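You operate a simulated robot arm through the tools that you are given. There is no shell and no other tool.

The job below is to be done with a simulated robot arm. You get a single attempt, and the scene is never put back.

TASK
Put things in order on the conveyor end of the plywood bench. At the end: the ribbed presser roller stands where the grey trim box stood; the blue square cup stands where the blue numbered thread cone stood; the blue numbered thread cone from the conveyor end of the plywood bench stands on top of the boot stiffener (marked "BOOT: WATER"); the grey trim box from the conveyor end of the plywood bench stands where the blue square cup stood; whatever was shut is shut again. Leave all else as you found it, and nothing knocked over.

It is judged by the outcome, as a careful person would: the job done as asked, and still so three seconds after it is handed in. It fails if anything else is knocked over, pushed out of place, dropped, spilled or broken.

THE ROBOT
A 6-joint arm with a two-finger parallel gripper, fixed in place. Base frame: the origin is at the foot of the arm, x ahead of it, y to its left, z up; the work surface is at about z = 0. Units: mm, rad, N and s.
With the tool pointing down near the work surface it reaches from about 140 to 580 mm from the base axis. Its first joint turns from -1.152 to 1.152 rad. Payload 2.1 kg.
The TCP is the grasp point between the finger pads, 30 mm short of the fingertips. In the tool frame z runs along the fingers and y along their closing line. Largest opening 94 mm; finger width 28, thickness 10; the body of the gripper, 50 by 96 mm, starts 55 mm behind the TCP.
Orientation is told as [roll, pitch, yaw] about the base's x, y, z axes, in that order, counted from this pose: with the fingers straight down and closing along the base's y, the tool's x points along the base's -x, its y along +y and its z along -z.

THE INTERFACE
- The arm moves only by the tool jog_arm. Its argument "rows" is a list of rows, each a list of 7 numbers: the shift along the tool's x, y, z in mm, then the turn, a rotation vector about the tool's x, y, z in rad, then the gripper command, from -1 (shut) to 1 (fully open), values between in proportion. In form: [[tx, ty, tz, ax, ay, az, gripper], ...]. A call has 1 to 20 rows; each row shifts and turns the commanded pose from where the row before left it, along the tool's axes as they then stand. Each row takes 0.2 s and may step no farther than 50 mm and 0.15 rad from the row before; otherwise, or with a gripper value out of range, the whole call is refused. A pose out of reach is approached as far as the arm can. The call stops where the force on the tool passes 40 N (or 10 N more than at its start, if that is more) or the arm is blocked; 0.2 s more then pass. Each finger travels about 72 mm/s and halts on what it meets, pressing with about 39 N; the grip force reading is that of the motor and also rises with nothing between the fingers. The clock runs only during rows and for 0.2 s after the last one: add rows that do not move to give the fingers time. It gives the time, the measured TCP pose, the force on the tool (base axes), the opening and the grip force at its end, in the units of the frame above (readings bear some noise), with the torque about the TCP (base axes, N m) and any sound that the robot's microphone picked up, and new pictures: "views" is both (left out), scene, wrist or none.
- Cameras (640 x 400 px; columns grow to the right, rows downward): "scene" is fixed at [54, -372.3, 477.1]; the picture's right is [0.78, -0.62, 0.00], its down [-0.40, -0.50, -0.77] and it looks along [0.48, 0.60, -0.64] (base axes); focal length 214 px, centre (320, 200). "wrist" rides on the gripper at [76, 14, -102] in the tool frame; the picture's right is [-0.18, 0.98, 0.00], its down [-0.75, -0.14, -0.64] and it looks along [-0.63, -0.12, 0.77] (tool axes); focal length 243 px, centre (320, 200). There is no depth. A picture from a camera that has moved, and an enlarged one, comes with that camera's place and axes in the base frame and with its lens.
- enlarge(camera, box): a new picture of the part [left, top, right, bottom] of that camera's present view, enlarged. The clock stands still meanwhile.
- sign_off(): hands the job in; it is judged then, once.

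Places have to be worked out from the pictures, the camera data and where the tool is seen. Open the gripper and draw the arm clear of the work before you hand the job in, unless the task says otherwise.

The tools are called after "Request:" by a JSON object that holds its "op" and its "data". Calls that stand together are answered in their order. jog_arm: Moves the arm, as the interface text tells. Its arguments: {"type":"object","properties":{"rows":{"type":"array","items":{"type":"array","items":{"type":"number"}}},"views":{"type":"string","enum":["both","scene","wrist","none"]}},"required":["rows"]} The other tools are called the same way: enlarge (camera, box) takes an enlarged picture of a part of a camera's view; sign_off () hands the job in.

At the start:

```text
time: 0.0
position: [268.7, 29.7, 366.6]
tool_rot: [0.001, 0.002, 0.001]
wrist_force: [-0.8, 0.4, -0.3]
torque: [0.0, 0.01, 0.0]
grip_width: 93.7
gripper_force: 0.1
```

scene: 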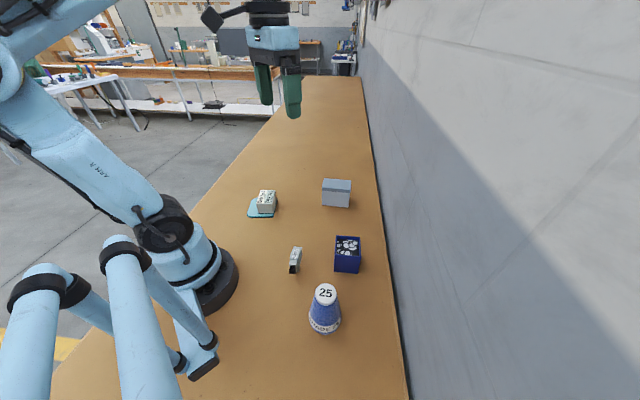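
wrist: 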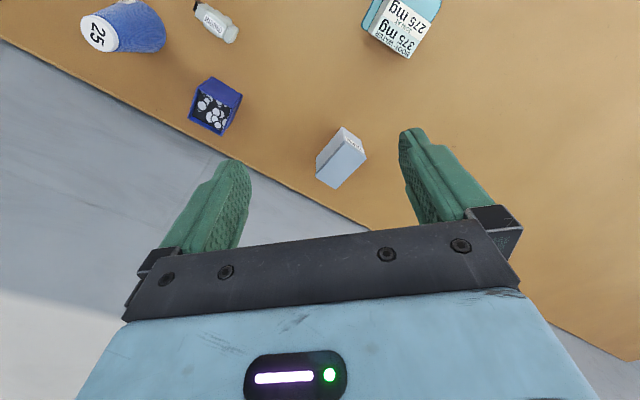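

The scene shows a blue cone marked 25, a blue square cup with contents, a grey box, a small item near the middle and a white box on a teal pad. I'll enlarge the views to identify each item.

Request:
{"op": "enlarge", "data": {"camera": "scene", "box": [220, 160, 400, 272]}}

Request:
{"op": "enlarge", "data": {"camera": "scene", "box": [240, 225, 400, 345]}}

Request:
{"op": "enlarge", "data": {"camera": "wrist", "box": [60, 0, 260, 140]}}

Request:
{"op": "enlarge", "data": {"camera": "wrist", "box": [300, 0, 480, 200]}}

```text
3.56 times, centred on (310, 216) of scene
camera zoom: at [54.0, -372.3, 477.1], right [0.78, -0.62, 0.0], down [-0.4, -0.5, -0.77], along [0.48, 0.6, -0.64], focal length 763 px, centre (356, 143)
```

zoom: 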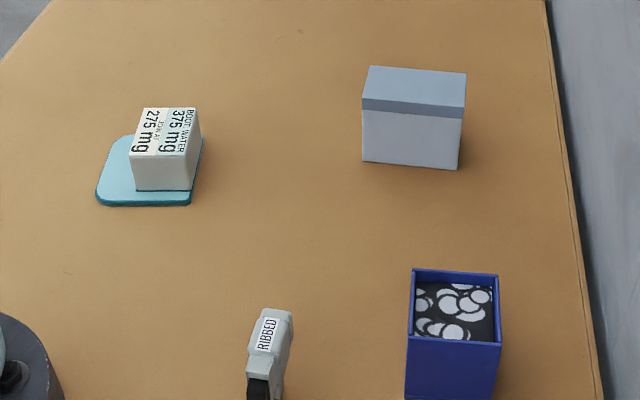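

```text
3.33 times, centred on (320, 285) of scene
camera zoom: at [54.0, -372.3, 477.1], right [0.78, -0.62, 0.0], down [-0.4, -0.5, -0.77], along [0.48, 0.6, -0.64], focal length 715 px, centre (320, -83)
```

zoom: 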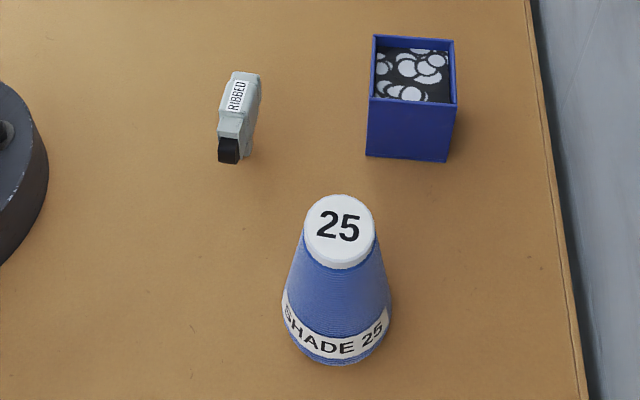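

```text
2.86 times, centred on (160, 70) of wrist
camera zoom: at [191.7, 43.3, 468.9], right [0.18, 0.98, 0.0], down [0.75, -0.14, 0.64], along [0.63, -0.12, -0.77], focal length 693 px, centre (777, 571)
```

zoom: 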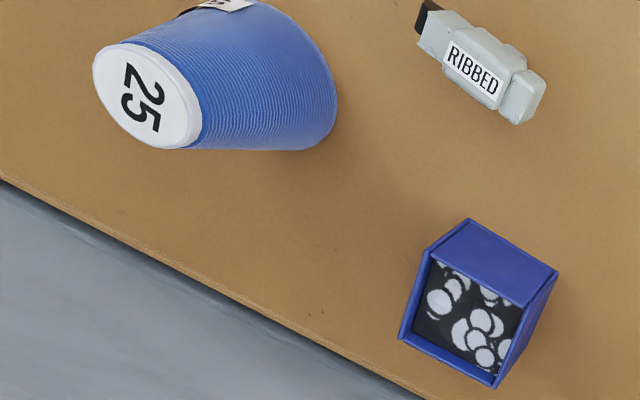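

```text
2.00 times, centred on (390, 100) of wrist
camera zoom: at [191.7, 43.3, 468.9], right [0.18, 0.98, 0.0], down [0.75, -0.14, 0.64], along [0.63, -0.12, -0.77], focal length 485 px, centre (180, 400)
```

zoom: 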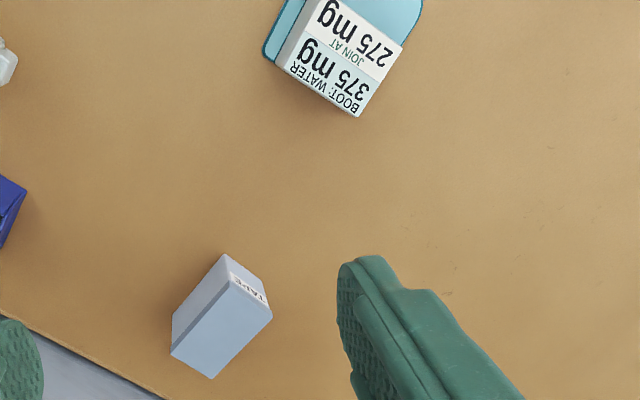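

I'll zoom in more tightly on each item to work out precise outlines: the roller, the boot block, the cup contents, the cone and the grey box.

Request:
{"op": "enlarge", "data": {"camera": "scene", "box": [272, 235, 320, 265]}}

Request:
{"op": "enlarge", "data": {"camera": "wrist", "box": [180, 0, 260, 50]}}

Request:
{"op": "enlarge", "data": {"camera": "scene", "box": [240, 180, 288, 225]}}

Request:
{"op": "enlarge", "data": {"camera": "wrist", "box": [350, 0, 450, 62]}}

Request:
{"op": "enlarge", "data": {"camera": "scene", "box": [325, 230, 370, 276]}}

Request:
{"op": "enlarge", "data": {"camera": "scene", "box": [300, 278, 350, 340]}}

Request:
{"op": "enlarge", "data": {"camera": "scene", "box": [315, 172, 360, 212]}}

Request:
{"op": "enlarge", "data": {"camera": "wrist", "box": [300, 115, 380, 195]}}

```text
13.33 times, centred on (296, 250) of scene
camera zoom: at [54.0, -372.3, 477.1], right [0.78, -0.62, 0.0], down [-0.4, -0.5, -0.77], along [0.48, 0.6, -0.64], focal length 2860 px, centre (640, -467)
```

zoom: 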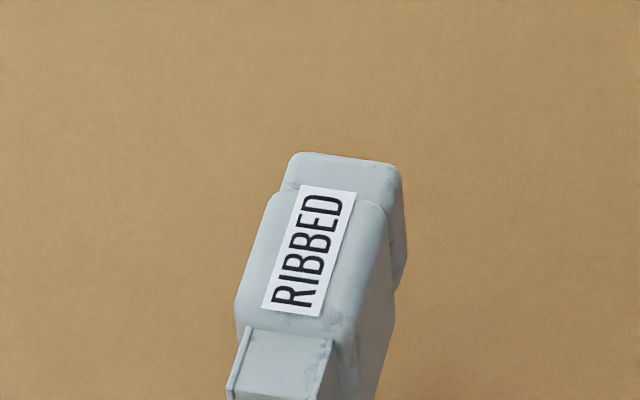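

```text
8.00 times, centred on (220, 25) of wrist
camera zoom: at [191.7, 43.3, 468.9], right [0.18, 0.98, 0.0], down [0.75, -0.14, 0.64], along [0.63, -0.12, -0.77], focal length 1941 px, centre (1120, 1600)
```

zoom: 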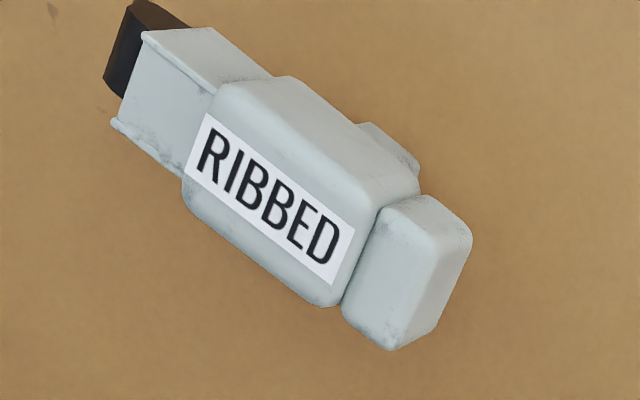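

```text
8.89 times, centred on (264, 202) of scene
camera zoom: at [54.0, -372.3, 477.1], right [0.78, -0.62, 0.0], down [-0.4, -0.5, -0.77], along [0.48, 0.6, -0.64], focal length 1906 px, centre (818, 178)
```

zoom: 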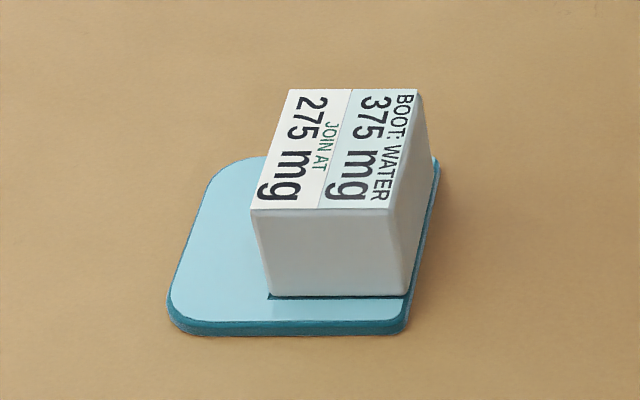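

```text
6.40 times, centred on (400, 31) of wrist
camera zoom: at [191.7, 43.3, 468.9], right [0.18, 0.98, 0.0], down [0.75, -0.14, 0.64], along [0.63, -0.12, -0.77], focal length 1553 px, centre (-192, 1282)
```

zoom: 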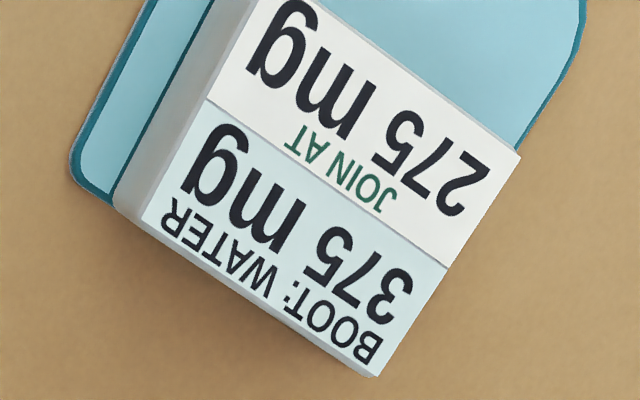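

```text
8.70 times, centred on (348, 253) of scene
camera zoom: at [54.0, -372.3, 477.1], right [0.78, -0.62, 0.0], down [-0.4, -0.5, -0.77], along [0.48, 0.6, -0.64], focal length 1865 px, centre (81, -261)
```

zoom: 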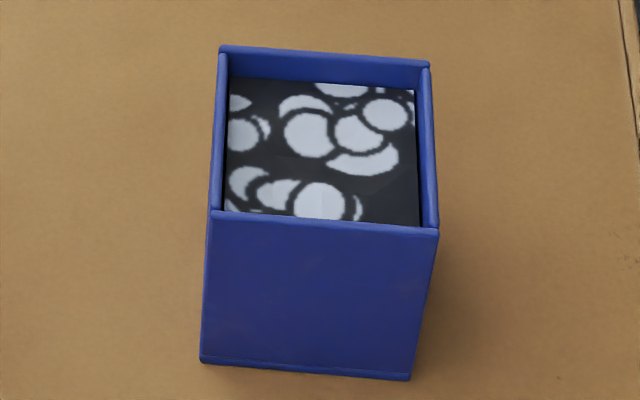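

```text
6.45 times, centred on (325, 309) of scene
camera zoom: at [54.0, -372.3, 477.1], right [0.78, -0.62, 0.0], down [-0.4, -0.5, -0.77], along [0.48, 0.6, -0.64], focal length 1384 px, centre (288, -503)
```

zoom: 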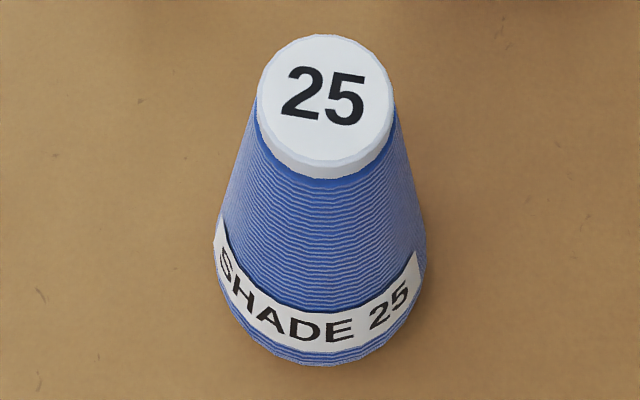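

```text
10.00 times, centred on (338, 192) of scene
camera zoom: at [54.0, -372.3, 477.1], right [0.78, -0.62, 0.0], down [-0.4, -0.5, -0.77], along [0.48, 0.6, -0.64], focal length 2145 px, centre (145, 280)
```

zoom: 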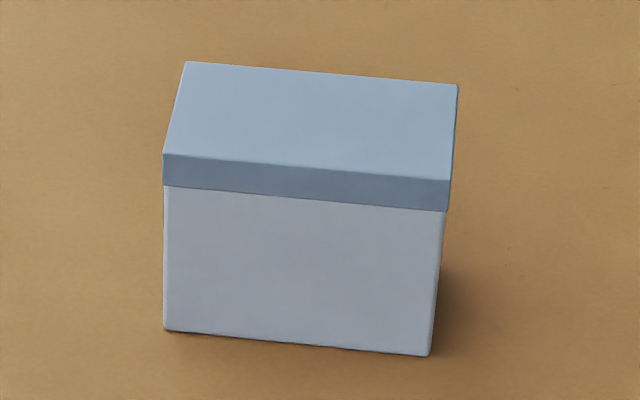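

```text
5.00 times, centred on (340, 155) of wrist
camera zoom: at [191.7, 43.3, 468.9], right [0.18, 0.98, 0.0], down [0.75, -0.14, 0.64], along [0.63, -0.12, -0.77], focal length 1213 px, centre (220, 425)
```

zoom: 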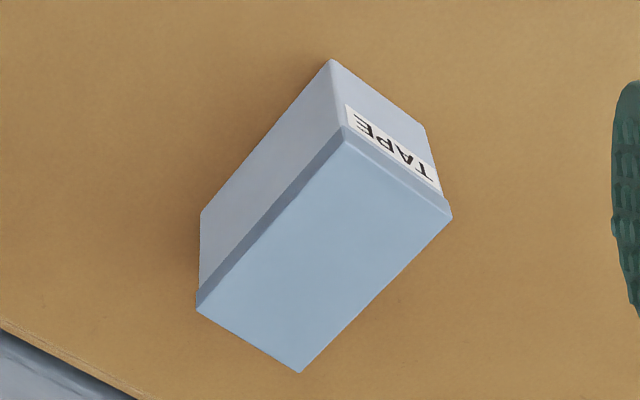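

The roller was cut off at the bottom in my zoom. I'll view it and the cup in full, so I can decide on a grasp.

Request:
{"op": "enlarge", "data": {"camera": "scene", "box": [272, 240, 320, 280]}}

Request:
{"op": "enlarge", "data": {"camera": "wrist", "box": [180, 65, 260, 145]}}

Request:
{"op": "enlarge", "data": {"camera": "wrist", "box": [70, 0, 190, 70]}}

```text
10.00 times, centred on (296, 260) of scene
camera zoom: at [54.0, -372.3, 477.1], right [0.78, -0.62, 0.0], down [-0.4, -0.5, -0.77], along [0.48, 0.6, -0.64], focal length 2145 px, centre (560, -400)
```

zoom: 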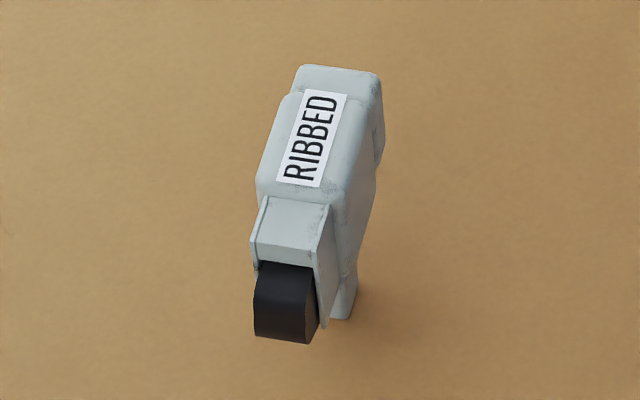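

```text
5.00 times, centred on (220, 105) of wrist
camera zoom: at [191.7, 43.3, 468.9], right [0.18, 0.98, 0.0], down [0.75, -0.14, 0.64], along [0.63, -0.12, -0.77], focal length 1213 px, centre (820, 675)
```

zoom: 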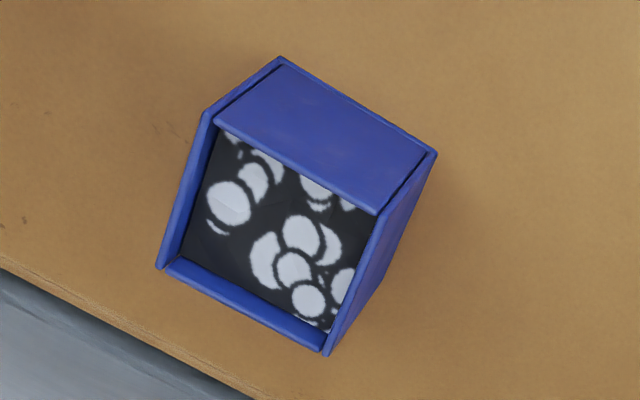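

```text
5.33 times, centred on (130, 35) of wrist
camera zoom: at [191.7, 43.3, 468.9], right [0.18, 0.98, 0.0], down [0.75, -0.14, 0.64], along [0.63, -0.12, -0.77], focal length 1294 px, centre (1333, 1080)
```

zoom: 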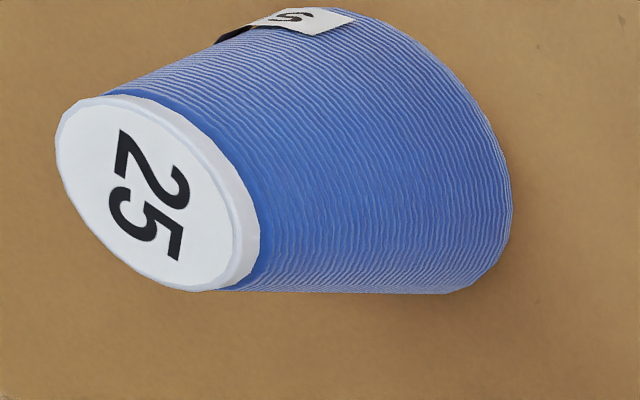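

The items all sit at about 45° to the base axes. By my estimates:

| Item | Position (mm) | Size (mm) |
|---|---|---|
| Cone | about (181, -230) | |
| Cup | about (306, -163) | |
| Grey box | about (448, 37) | 90 x 52 x 74 |
| Boot block top | about (251, 150), z about 48 | |
| Roller | about (195, -103) | |

I'll bring the wrist camera down for a side view of the roller and better measurements.

Request:
{"op": "jog_arm", "data": {"rows": [[16, -12, 37, 0, 0, 0.131, 1], [19.8, -11.6, 35, 0, 0, 0.131, 1], [19.8, 0, 35, 0, 0, 0.131, 1], [19.8, 0, 35, 0, 0, 0.131, 1], [5, 0, 30, 0, 0, 0.131, 1], [0, 0, 30, 0, 0, 0.13, 1]], "views": "both"}}

```text
time: 1.4
position: [187.3, 22.6, 165.3]
tool_rot: [0.0, 0.0, -0.789]
wrist_force: [-0.3, 0.2, 0.4]
torque: [-0.03, -0.01, -0.01]
grip_width: 93.9
gripper_force: 0.1
camera wrist: at [143.2, 87.3, 267.5], right [0.83, 0.56, 0.0], down [0.43, -0.63, 0.64], along [0.36, -0.53, -0.77], focal length 243 px, centre (320, 200)
```

scene: 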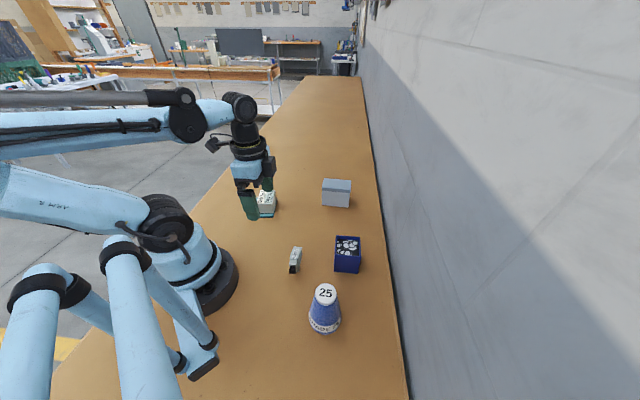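
wrist: 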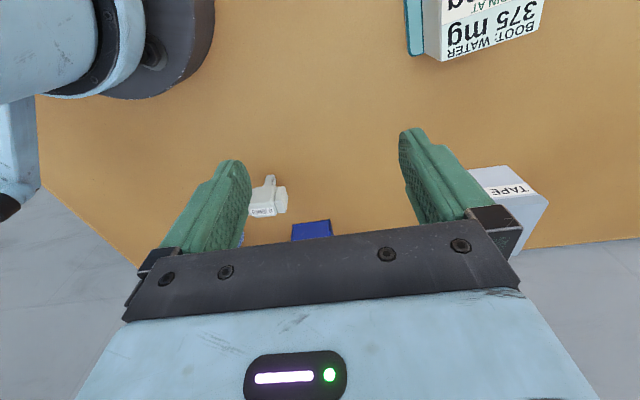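

The roller is now seen side-on between the fingers. I'll enlarge that area to see its shape and foot.

Request:
{"op": "enlarge", "data": {"camera": "wrist", "box": [236, 165, 300, 225]}}

Request:
{"op": "enlarge", "data": {"camera": "wrist", "box": [395, 0, 555, 70]}}

```text
6.67 times, centred on (268, 195) of wrist
camera zoom: at [143.2, 87.3, 267.5], right [0.83, 0.56, 0.0], down [0.43, -0.63, 0.64], along [0.36, -0.53, -0.77], focal length 1618 px, centre (667, 233)
```

zoom: 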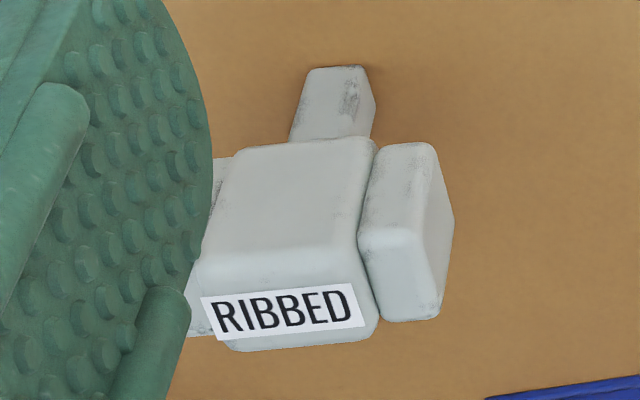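

```text
4.00 times, centred on (475, 35) of wrist
camera zoom: at [143.2, 87.3, 267.5], right [0.83, 0.56, 0.0], down [0.43, -0.63, 0.64], along [0.36, -0.53, -0.77], focal length 970 px, centre (-300, 860)
```

zoom: 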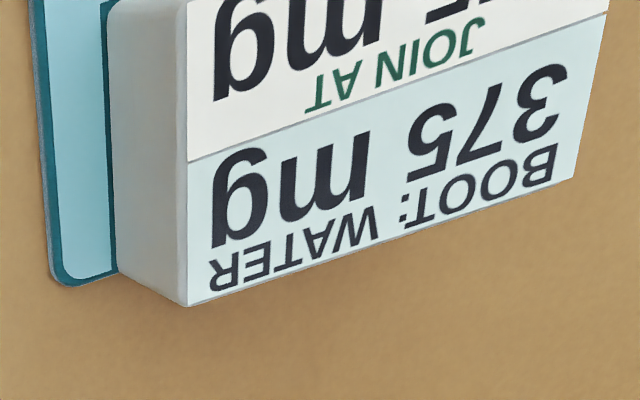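

The roller body has parallel sides and stands on a small leg near (194, -102), with its top at about z 67, so it will need a straight, careful grip later. Now I'll move above the cone, which frees the first spot.

Request:
{"op": "jog_arm", "data": {"rows": [[-29.1, -30.4, -6, 0, 0, 0, 1], [-29.1, -30.4, -6, 0, 0, 0, 1], [-29.1, -30.4, -6, 0, 0, 0, 1], [-29.1, -30.4, -6, 0, 0, 0, 1], [-29.1, -30.4, -6, 0, 0, 0, 1], [-29.1, -30.4, -5, 0, 0, 0, 1], [0, 0, 0, 0, 0, 0, 1]], "views": "both"}}

```text
time: 3.0
position: [184.3, -231.2, 200.7]
tool_rot: [-0.001, 0.001, -0.786]
wrist_force: [0.6, 0.2, 0.4]
torque: [-0.05, 0.01, 0.01]
grip_width: 94.0
gripper_force: 0.1
camera wrist: at [141.3, -167.1, 303.1], right [0.82, 0.57, 0.0], down [0.43, -0.63, 0.64], along [0.36, -0.53, -0.77], focal length 243 px, centre (320, 200)
```

scene: 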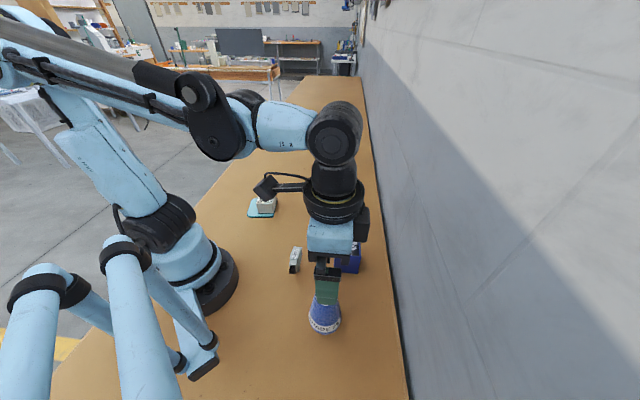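
wrist: 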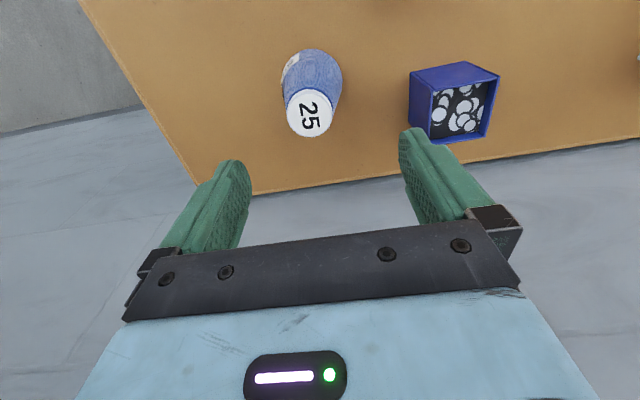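

The cone sits between the fingers ahead of me. I'll enlarge the wrist view to measure its cap centre and base from this angle, and the cup too.

Request:
{"op": "enlarge", "data": {"camera": "wrist", "box": [260, 40, 370, 145]}}

Request:
{"op": "enlarge", "data": {"camera": "wrist", "box": [395, 50, 515, 150]}}

```text
3.81 times, centred on (315, 92) of wrist
camera zoom: at [141.3, -167.1, 303.1], right [0.82, 0.57, 0.0], down [0.43, -0.63, 0.64], along [0.36, -0.53, -0.77], focal length 924 px, centre (339, 610)
```

zoom: 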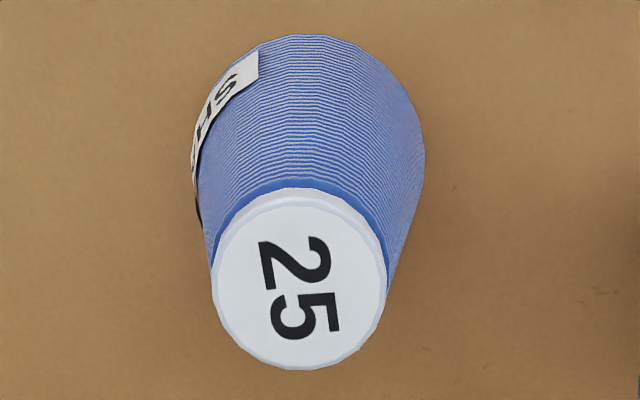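

```text
4.00 times, centred on (455, 100) of wrist
camera zoom: at [141.3, -167.1, 303.1], right [0.82, 0.57, 0.0], down [0.43, -0.63, 0.64], along [0.36, -0.53, -0.77], focal length 970 px, centre (-220, 600)
```

zoom: 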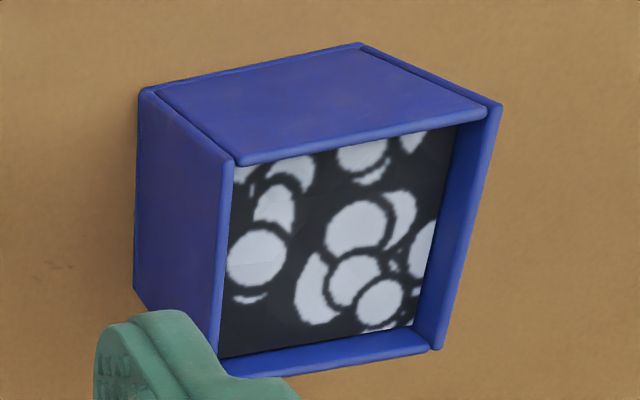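

Combining both cameras, I put the cone's axis near (179, -233), with its cap at about z 95–100. I'll centre over it and descend partway with the fingers fully open, then check again.

Request:
{"op": "jog_arm", "data": {"rows": [[2.3, -5.2, 25, 0, 0, 0, 1], [0, 0, 30, 0, 0, 0, 1], [0, 0, 15, 0, 0, 0, 1], [0, 0, 0, 0, 0, 0, 1]], "views": "both"}}

```text
time: 4.0
position: [177.5, -230.8, 129.2]
tool_rot: [0.0, -0.002, -0.786]
wrist_force: [0.1, -0.8, 0.0]
torque: [-0.03, 0.0, -0.02]
grip_width: 94.0
gripper_force: 0.1
camera wrist: at [133.9, -167.5, 231.9], right [0.83, 0.56, 0.0], down [0.43, -0.63, 0.64], along [0.36, -0.53, -0.77], focal length 243 px, centre (320, 200)
```

scene: 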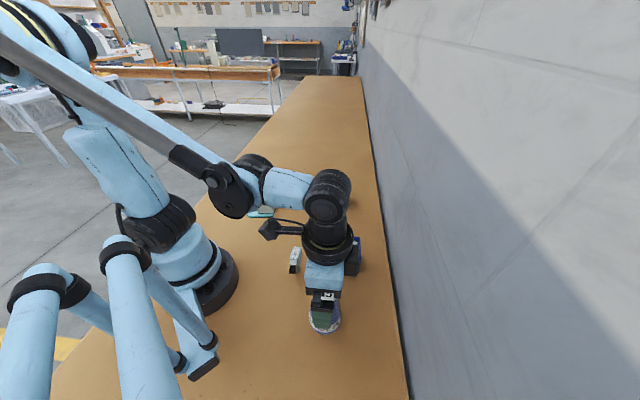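
wrist: 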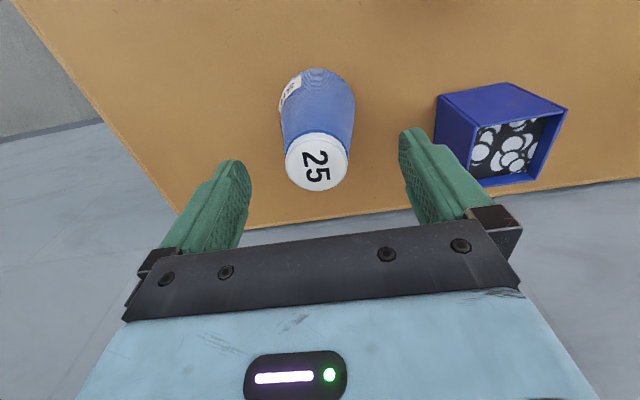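

The cap appears within about 3–4 mm of the tool axis. I'll correct by that much, then descend so the fingertips are at about z 48, roughly level with or above the cone's centre of mass.

Request:
{"op": "jog_arm", "data": {"rows": [[-3, -2.5, 20, 0, 0, 0, 1], [0, 0, 20, 0, 0, 0, 1], [0, 0, 11, 0, 0, 0, 1], [0, 0, 0, 0, 0, 0, 1]], "views": "both"}}

```text
time: 5.0
position: [178.7, -233.2, 77.8]
tool_rot: [0.0, 0.001, -0.786]
wrist_force: [0.9, -0.4, 0.6]
torque: [-0.01, 0.04, -0.01]
grip_width: 94.3
gripper_force: 0.3
camera wrist: at [134.7, -169.5, 179.9], right [0.83, 0.56, 0.0], down [0.43, -0.63, 0.64], along [0.36, -0.53, -0.77], focal length 243 px, centre (320, 200)
```

scene: 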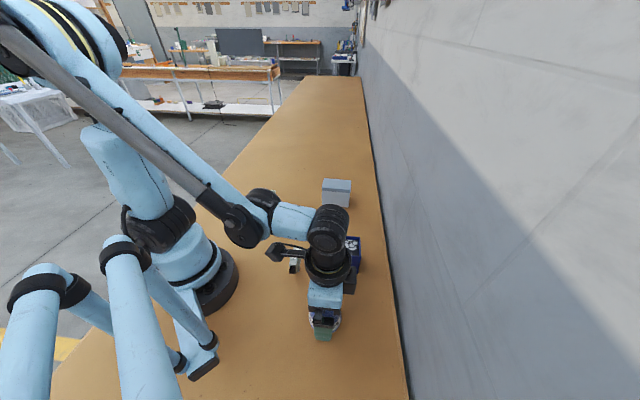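
wrist: 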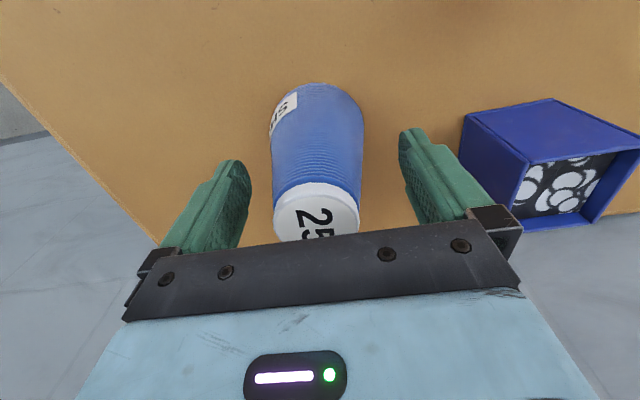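

The cone is centred between the fingers. A small 3 mm nudge forward, then close.

Request:
{"op": "jog_arm", "data": {"rows": [[-3, 0, 0, 0, 0, 0, 1], [0, 0, 0, 0, 0, 0, 0.4], [0, 0, 0, 0, 0, 0, 0], [0, 0, 0, 0, 0, 0, -0.4], [0, 0, 0, 0, 0, 0, -1], [0, 0, 0, 0, 0, 0, -1]], "views": "both"}}

```text
time: 6.4
position: [180.6, -236.2, 77.2]
tool_rot: [0.001, 0.001, -0.785]
wrist_force: [-0.2, 0.5, 0.6]
torque: [-0.01, -0.01, -0.04]
grip_width: 51.6
gripper_force: 39.0
camera wrist: at [136.8, -172.1, 180.0], right [0.83, 0.56, 0.0], down [0.43, -0.63, 0.64], along [0.36, -0.53, -0.77], focal length 243 px, centre (320, 200)
```

scene: 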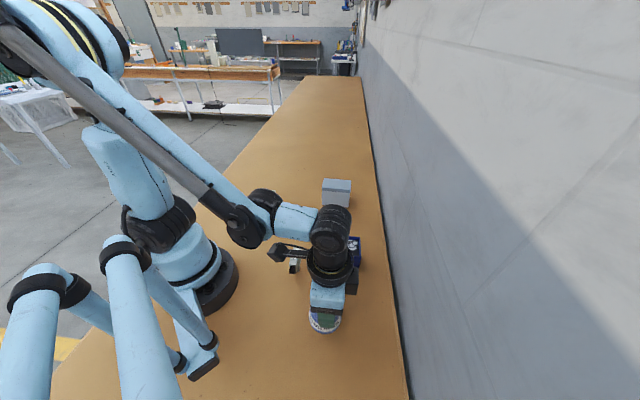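
wrist: 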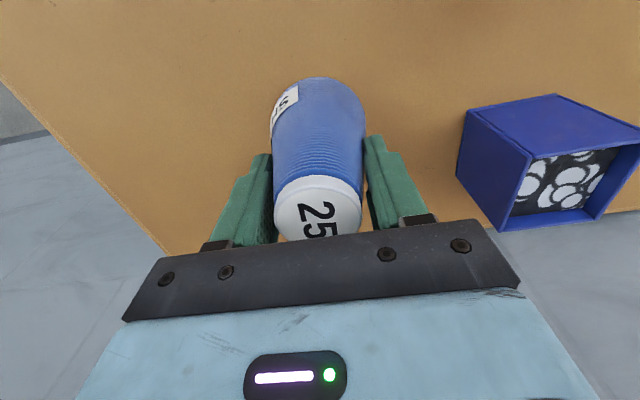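

Gripped at 51.6 mm, matching the expected cone diameter at that height. I'll lift slowly and check that it hangs straight.

Request:
{"op": "jog_arm", "data": {"rows": [[0, 0, -5, 0, 0, 0, -1], [0, 0, -10, 0, 0, 0, -1], [0, 0, -15, 0, 0, 0, -1], [0, 0, 0, 0, 0, 0, -1]], "views": "both"}}

```text
time: 7.4
position: [181.3, -234.4, 108.6]
tool_rot: [0.0, 0.001, -0.787]
wrist_force: [0.0, -0.1, 0.0]
torque: [0.05, 0.01, -0.04]
grip_width: 44.0
gripper_force: 38.9
camera wrist: at [136.5, -171.2, 210.4], right [0.83, 0.56, 0.0], down [0.43, -0.63, 0.64], along [0.36, -0.53, -0.77], focal length 243 px, centre (320, 200)
```

scene: 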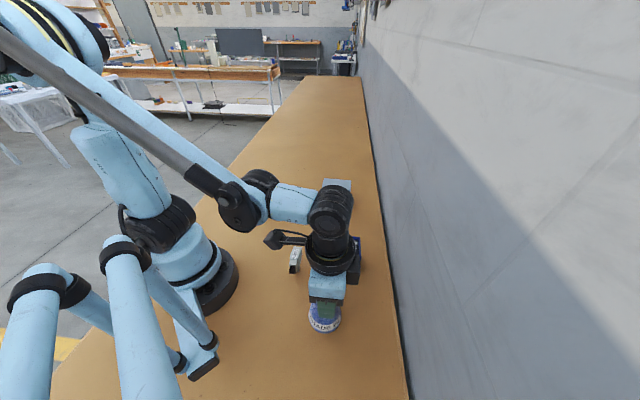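
wrist: 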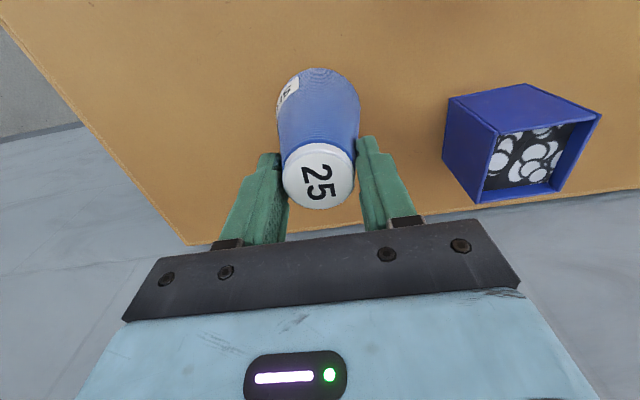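

The opening fell from 51.6 to 44 mm during the lift, so the fingers are sliding up the taper. I'll check whether the cone is still on the bench and look at the cap's rim.

Request:
{"op": "enlarge", "data": {"camera": "scene", "box": [295, 275, 355, 340]}}

Request:
{"op": "enlarge", "data": {"camera": "wrist", "box": [250, 60, 390, 215]}}

```text
6.15 times, centred on (325, 308) of scene
camera zoom: at [54.0, -372.3, 477.1], right [0.78, -0.62, 0.0], down [-0.4, -0.5, -0.77], along [0.48, 0.6, -0.64], focal length 1320 px, centre (289, -462)
```

zoom: 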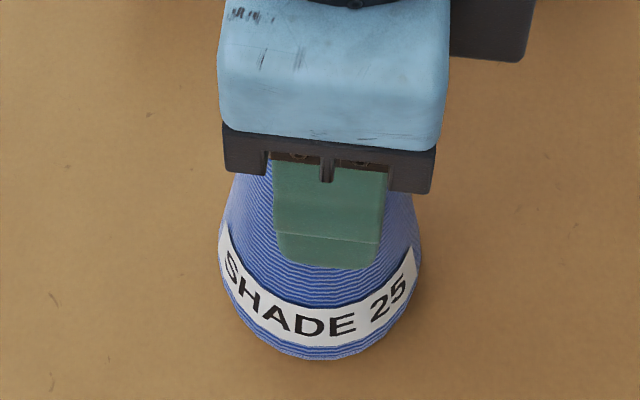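

```text
2.58 times, centred on (320, 138) of wrist
camera zoom: at [136.5, -171.2, 210.4], right [0.83, 0.56, 0.0], down [0.43, -0.63, 0.64], along [0.36, -0.53, -0.77], focal length 626 px, centre (320, 361)
```

zoom: 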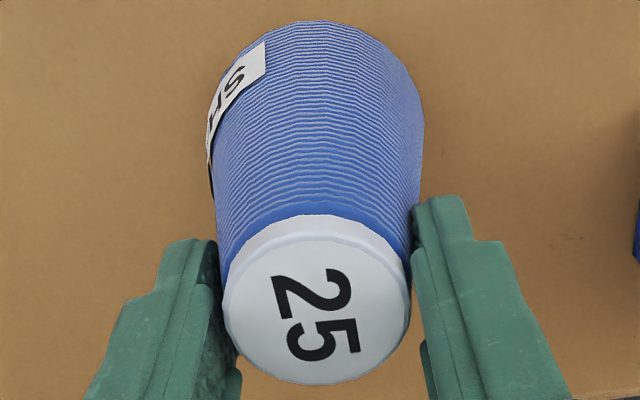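

The cone is still on the bench in its original place; the fingers just slid up its taper. I'll move up in small steps while gripping, watching the width and force, to find out whether the cap has straight sides that hold better.

Request:
{"op": "jog_arm", "data": {"rows": [[0, 0, -1, 0, 0, 0, -1], [0, 0, -1, 0, 0, 0, -1], [0, 0, 0, 0, 0, 0, -1]], "views": "wrist"}}

Request:
{"op": "jog_arm", "data": {"rows": [[0, 0, -1, 0, 0, 0, -1], [0, 0, -1, 0, 0, 0, -1], [0, 0, 0, 0, 0, 0, -1]], "views": "wrist"}}

```text
time: 8.2
position: [181.3, -236.7, 111.1]
tool_rot: [0.0, 0.0, -0.786]
wrist_force: [0.9, 0.5, -0.4]
torque: [-0.02, -0.03, -0.01]
grip_width: 44.0
gripper_force: 39.0
camera wrist: at [136.4, -172.8, 212.9], right [0.83, 0.56, 0.0], down [0.43, -0.63, 0.64], along [0.36, -0.53, -0.77], focal length 243 px, centre (320, 200)
```

wrist: 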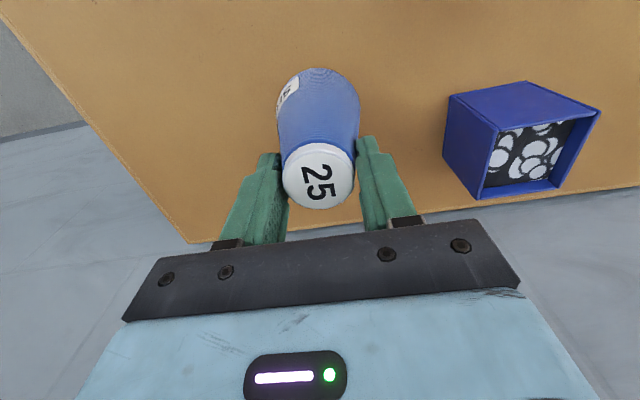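

```text
time: 9.0
position: [180.8, -237.1, 113.0]
tool_rot: [0.0, 0.001, -0.788]
wrist_force: [0.0, 0.4, -0.8]
torque: [0.01, -0.04, -0.03]
grip_width: 43.8
gripper_force: 39.0
camera wrist: at [136.3, -173.5, 214.7], right [0.83, 0.56, 0.0], down [0.43, -0.63, 0.64], along [0.36, -0.53, -0.77], focal length 243 px, centre (320, 200)
```

wrist: 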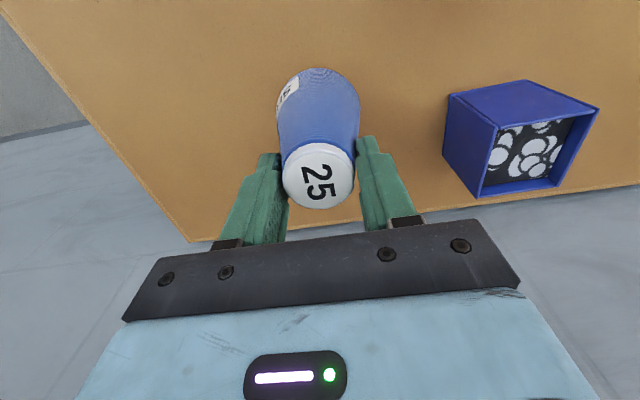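

The width has settled at 43.9 mm and the cap keeps the same place in the wrist view while the arm rises, so the cone now appears to be held and lifting. I'll keep rising slowly and verify in the scene view.

Request:
{"op": "jog_arm", "data": {"rows": [[0, 0, -2, 0, 0, 0, -1], [0, 0, -3, 0, 0, 0, -1], [0, 0, -4, 0, 0, 0, -1], [0, 0, -4, 0, 0, 0, -1], [0, 0, -3, 0, 0, 0, -1], [0, 0, 0, 0, 0, 0, -1]], "views": "both"}}

Request:
{"op": "enlarge", "data": {"camera": "scene", "box": [290, 270, 360, 340]}}

```text
time: 10.4
position: [180.8, -236.0, 128.0]
tool_rot: [0.0, 0.0, -0.787]
wrist_force: [0.0, -0.4, -2.0]
torque: [0.0, -0.01, -0.01]
grip_width: 44.1
gripper_force: 39.2
camera wrist: at [136.6, -173.4, 230.6], right [0.83, 0.56, 0.0], down [0.43, -0.63, 0.64], along [0.36, -0.53, -0.77], focal length 243 px, centre (320, 200)
```

scene: 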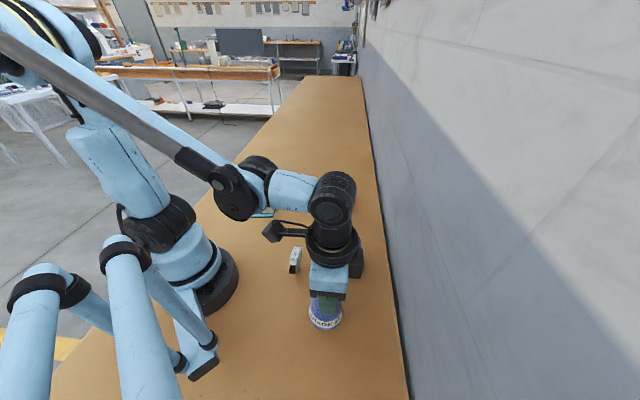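
wrist: 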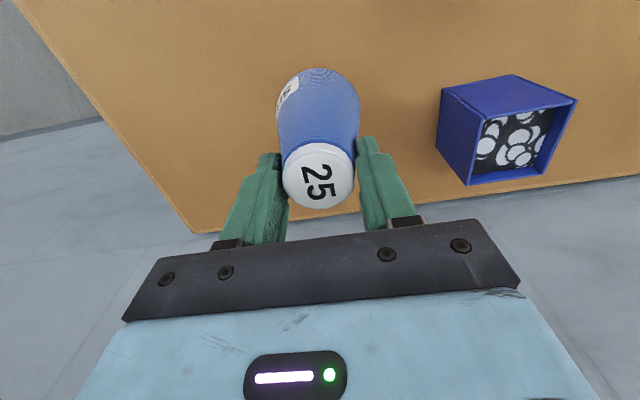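

```text
5.71 times, centred on (325, 305) of scene
camera zoom: at [54.0, -372.3, 477.1], right [0.78, -0.62, 0.0], down [-0.4, -0.5, -0.77], along [0.48, 0.6, -0.64], focal length 1226 px, centre (291, -400)
```

zoom: 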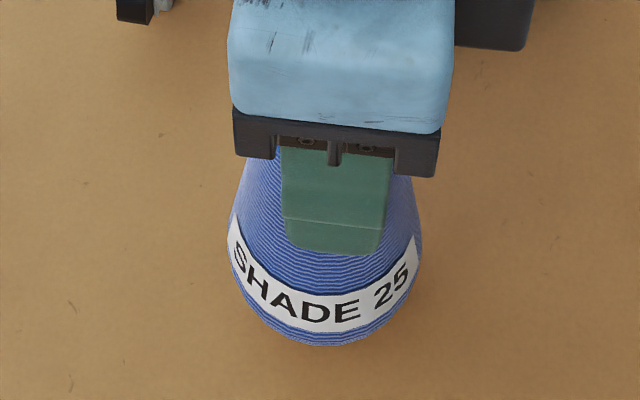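

The cone is held at 44 mm, its base about 20 mm above the bench with no visible tilt. I'll raise it smoothly, so its base clears the roller, then carry it gently towards the boot block.

Request:
{"op": "jog_arm", "data": {"rows": [[0, 0, -3, 0, 0, 0, -1], [0, 0, -6, 0, 0, 0, -1], [0, 0, -9, 0, 0, 0, -1], [0, 0, -12, 0, 0, 0, -1], [0, 0, -14, 0, 0, 0, -1], [0, 0, -14, 0, 0, 0, -1], [0, 0, -12, 0, 0, 0, -1], [0, 0, -9, 0, 0, 0, -1], [0, 0, -6, 0, 0, 0, -1], [0, 0, -3, 0, 0, 0, -1], [0, 0, 0, 0, 0, 0, -1]], "views": "both"}}

```text
time: 12.8
position: [180.0, -236.3, 215.2]
tool_rot: [0.001, -0.002, -0.786]
wrist_force: [0.0, -0.2, -0.7]
torque: [0.0, 0.03, 0.0]
grip_width: 43.6
gripper_force: 38.8
camera wrist: at [135.9, -172.2, 317.9], right [0.83, 0.56, 0.0], down [0.43, -0.63, 0.64], along [0.36, -0.53, -0.77], focal length 243 px, centre (320, 200)
```

scene: 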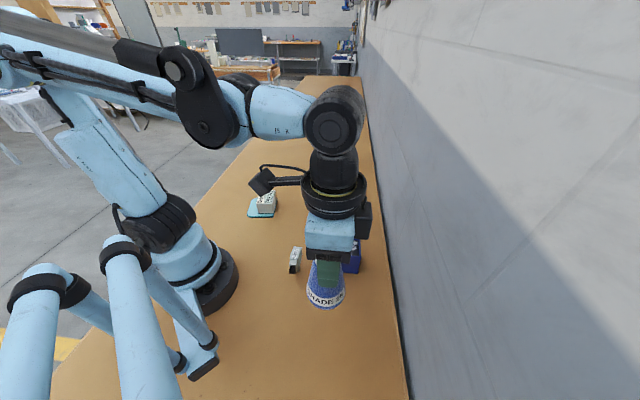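
wrist: 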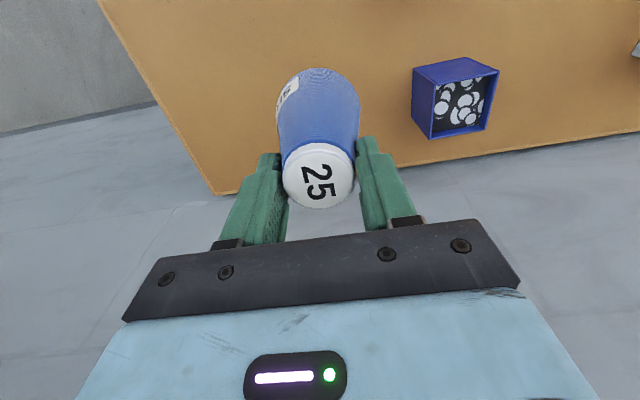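

The cone is steady in the grip with its base at about z 107. Now the horizontal carry to above the boot block, with a smooth ramp.

Request:
{"op": "jog_arm", "data": {"rows": [[3.3, 4.7, 0, 0, 0, 0, -1], [6.6, 9.5, 0, 0, 0, 0, -1], [10, 14.2, 0, 0, 0, 0, -1], [13.28, 18.92, 0, 0, 0, 0, -1], [13.28, 18.92, 0, 0, 0, 0, -1], [13.28, 18.92, 0, 0, 0, 0, -1], [13.28, 18.92, 0, 0, 0, 0, -1], [13.28, 18.92, 0, 0, 0, 0, -1], [13.28, 18.92, 0, 0, 0, 0, -1], [13.28, 18.92, 0, 0, 0, 0, -1], [13.28, 18.92, 0, 0, 0, 0, -1], [13.28, 18.92, 0, 0, 0, 0, -1], [13.28, 18.92, 0, 0, 0, 0, -1], [13.28, 18.92, 0, 0, 0, 0, -1], [13.28, 18.92, 0, 0, 0, 0, -1], [13.28, 18.92, 0, 0, 0, 0, -1], [13.28, 18.92, 0, 0, 0, 0, -1], [10, 14.2, 0, 0, 0, 0, -1], [6.6, 9.5, 0, 0, 0, 0, -1], [3.3, 4.7, 0, 0, 0, 0, -1]], "views": "both"}}

```text
time: 17.0
position: [248.1, 151.0, 215.3]
tool_rot: [0.0, -0.001, -0.786]
wrist_force: [0.6, -1.1, -1.1]
torque: [0.02, -0.02, -0.01]
grip_width: 43.6
gripper_force: 38.6
camera wrist: at [204.8, 214.9, 317.7], right [0.83, 0.56, 0.0], down [0.43, -0.63, 0.64], along [0.36, -0.53, -0.77], focal length 243 px, centre (320, 200)
```

scene: 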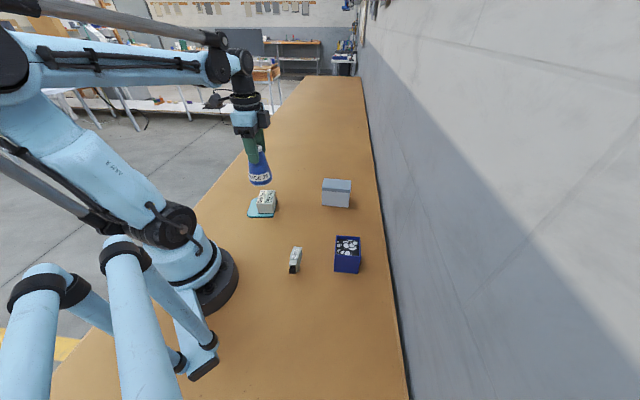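
wrist: 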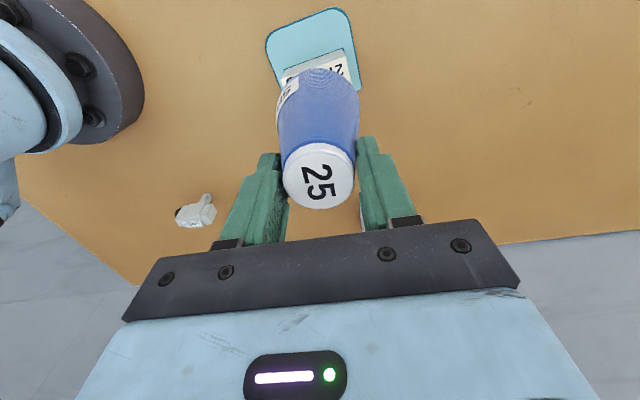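

The cone hangs over the boot block. I'll enlarge both views to check its alignment above the block before lowering.

Request:
{"op": "enlarge", "data": {"camera": "wrist", "box": [250, 0, 380, 100]}}

Request:
{"op": "enlarge", "data": {"camera": "scene", "box": [235, 130, 295, 225]}}

```text
4.00 times, centred on (315, 50) of wrist
camera zoom: at [204.8, 214.9, 317.7], right [0.83, 0.56, 0.0], down [0.43, -0.63, 0.64], along [0.36, -0.53, -0.77], focal length 970 px, centre (340, 800)
```

zoom: 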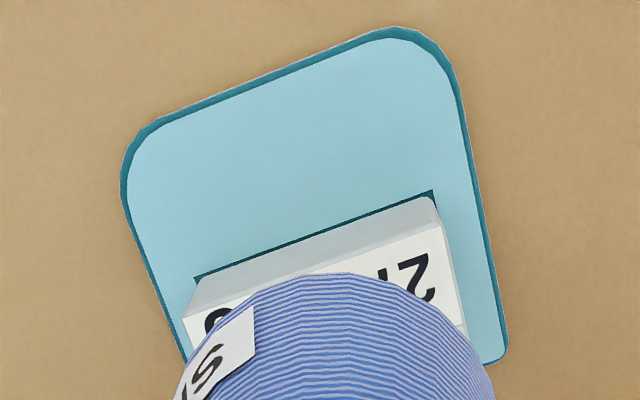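

```text
4.21 times, centred on (265, 178) of scene
camera zoom: at [54.0, -372.3, 477.1], right [0.78, -0.62, 0.0], down [-0.4, -0.5, -0.77], along [0.48, 0.6, -0.64], focal length 903 px, centre (552, 295)
```

zoom: 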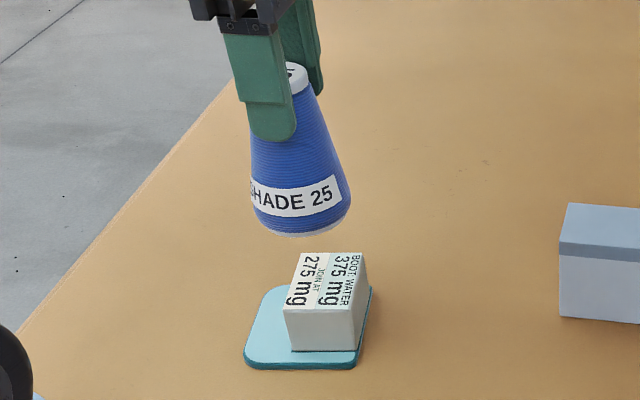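

The block's top centre works out at (250, 150) and the cone's axis is within about 1 mm of that. I'll lower it smoothly to just above the top face.

Request:
{"op": "jog_arm", "data": {"rows": [[0, 0, 3, 0, 0, 0, -1], [0, 0, 6, 0, 0, 0, -1], [0, 0, 9, 0, 0, 0, -1], [0, 0, 10, 0, 0, 0, -1], [0, 0, 9, 0, 0, 0, -1], [0, 0, 6, 0, 0, 0, -1], [0, 0, 3, 0, 0, 0, -1], [0, 0, 0, 0, 0, 0, -1]], "views": "both"}}

Request:
{"op": "enlarge", "data": {"camera": "scene", "box": [240, 155, 290, 225]}}

```text
time: 18.8
position: [246.6, 150.5, 170.4]
tool_rot: [0.001, 0.0, -0.784]
wrist_force: [0.6, -0.2, -0.8]
torque: [-0.02, 0.03, -0.03]
grip_width: 43.8
gripper_force: 39.2
camera wrist: at [203.7, 214.3, 272.7], right [0.83, 0.56, 0.0], down [0.43, -0.63, 0.64], along [0.36, -0.53, -0.77], focal length 243 px, centre (320, 200)
```

scene: 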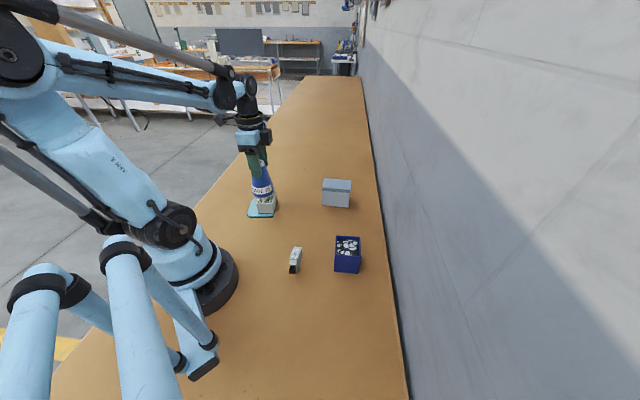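
wrist: 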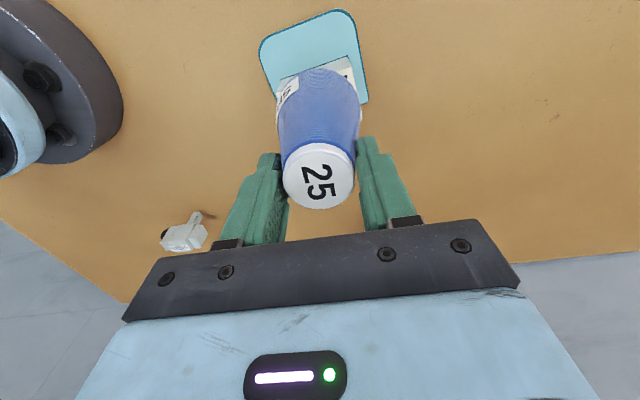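

```text
5.71 times, centred on (265, 190) of scene
camera zoom: at [54.0, -372.3, 477.1], right [0.78, -0.62, 0.0], down [-0.4, -0.5, -0.77], along [0.48, 0.6, -0.64], focal length 1226 px, centre (634, 257)
```

zoom: 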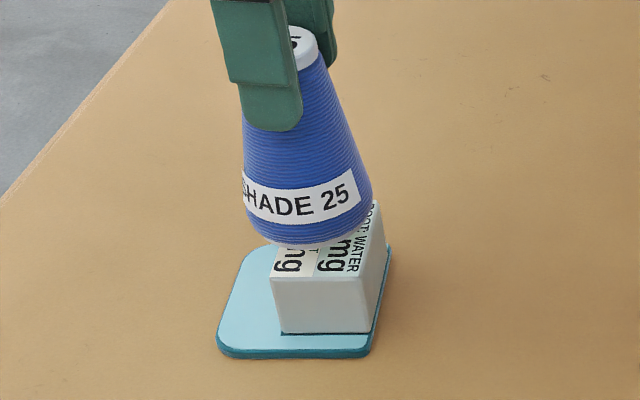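

The base should be around 14 mm above the block, but the scene view suggests the cone may be a few mm to the left of the block's centre. I'll zoom in more to settle that before contact.

Request:
{"op": "enlarge", "data": {"camera": "scene", "box": [252, 176, 284, 206]}}

Request:
{"op": "enlarge", "data": {"camera": "wrist", "box": [250, 0, 390, 110]}}

```text
13.33 times, centred on (268, 191) of scene
camera zoom: at [54.0, -372.3, 477.1], right [0.78, -0.62, 0.0], down [-0.4, -0.5, -0.77], along [0.48, 0.6, -0.64], focal length 2860 px, centre (1013, 320)
```

zoom: 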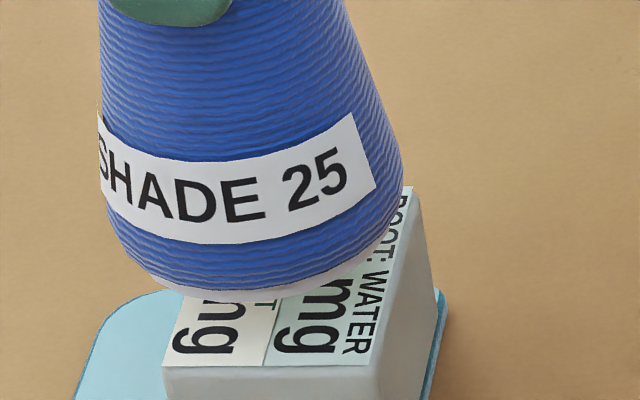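

```text
3.64 times, centred on (320, 55) of wrist
camera zoom: at [203.7, 214.3, 272.7], right [0.83, 0.56, 0.0], down [0.43, -0.63, 0.64], along [0.36, -0.53, -0.77], focal length 882 px, centre (320, 727)
```

zoom: 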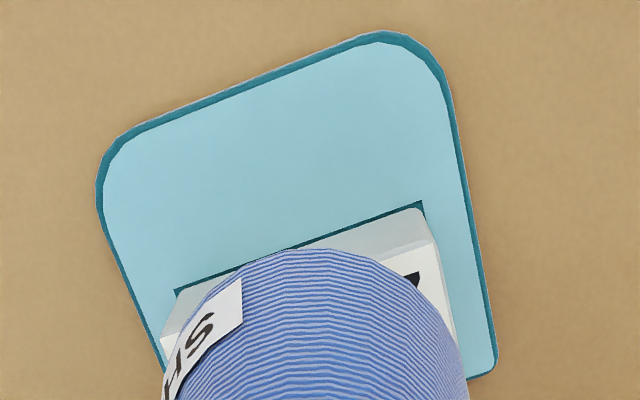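

The two cameras disagree by a few mm on where the cone sits across the block (wrist says 0, scene says about 6 mm left). I'll split the difference with a 3 mm shift and lower in small steps, watching the force for contact.

Request:
{"op": "jog_arm", "data": {"rows": [[-1.5, 0, 2, 0, 0, 0, -1], [-1.5, 0, 3, 0, 0, 0, -1], [-0.3, 0, 2, 0, 0, 0, -1], [0, 0, 1, 0, 0, 0, -1], [0, 0, 0, 0, 0, 0, -1]], "views": "none"}}

Request:
{"op": "jog_arm", "data": {"rows": [[0, 0, 1, 0, 0, 0, -1], [0, 0, 1, 0, 0, 0, -1], [0, 0, 0, 0, 0, 0, -1]], "views": "scene"}}

Request:
{"op": "enlarge", "data": {"camera": "scene", "box": [248, 172, 288, 210]}}

```text
time: 20.0
position: [250.8, 149.3, 163.9]
tool_rot: [-0.002, 0.001, -0.786]
wrist_force: [0.0, -0.6, -1.4]
torque: [0.0, 0.04, -0.02]
grip_width: 44.1
gripper_force: 39.4
```

```text
time: 20.8
position: [250.6, 148.9, 160.6]
tool_rot: [-0.002, 0.0, -0.786]
wrist_force: [1.1, 0.3, -1.1]
torque: [0.03, -0.05, -0.01]
grip_width: 43.3
gripper_force: 39.3
```

scene: 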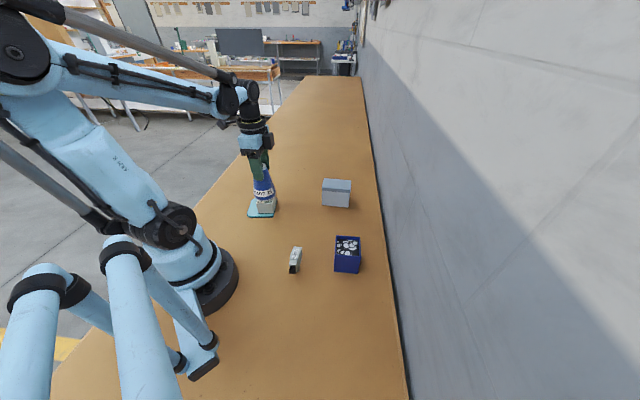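

```text
10.53 times, centred on (268, 191) of scene
camera zoom: at [54.0, -372.3, 477.1], right [0.78, -0.62, 0.0], down [-0.4, -0.5, -0.77], along [0.48, 0.6, -0.64], focal length 2258 px, centre (867, 295)
```

zoom: 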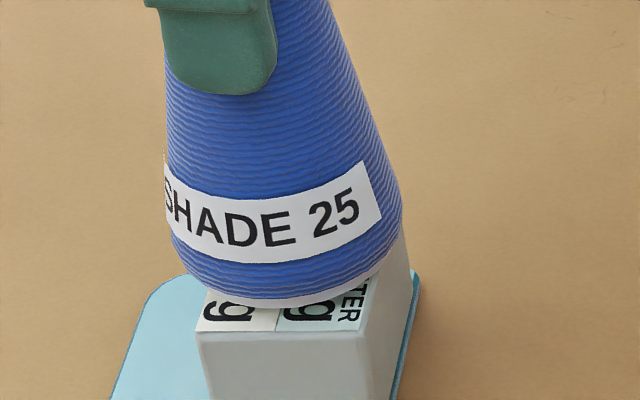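

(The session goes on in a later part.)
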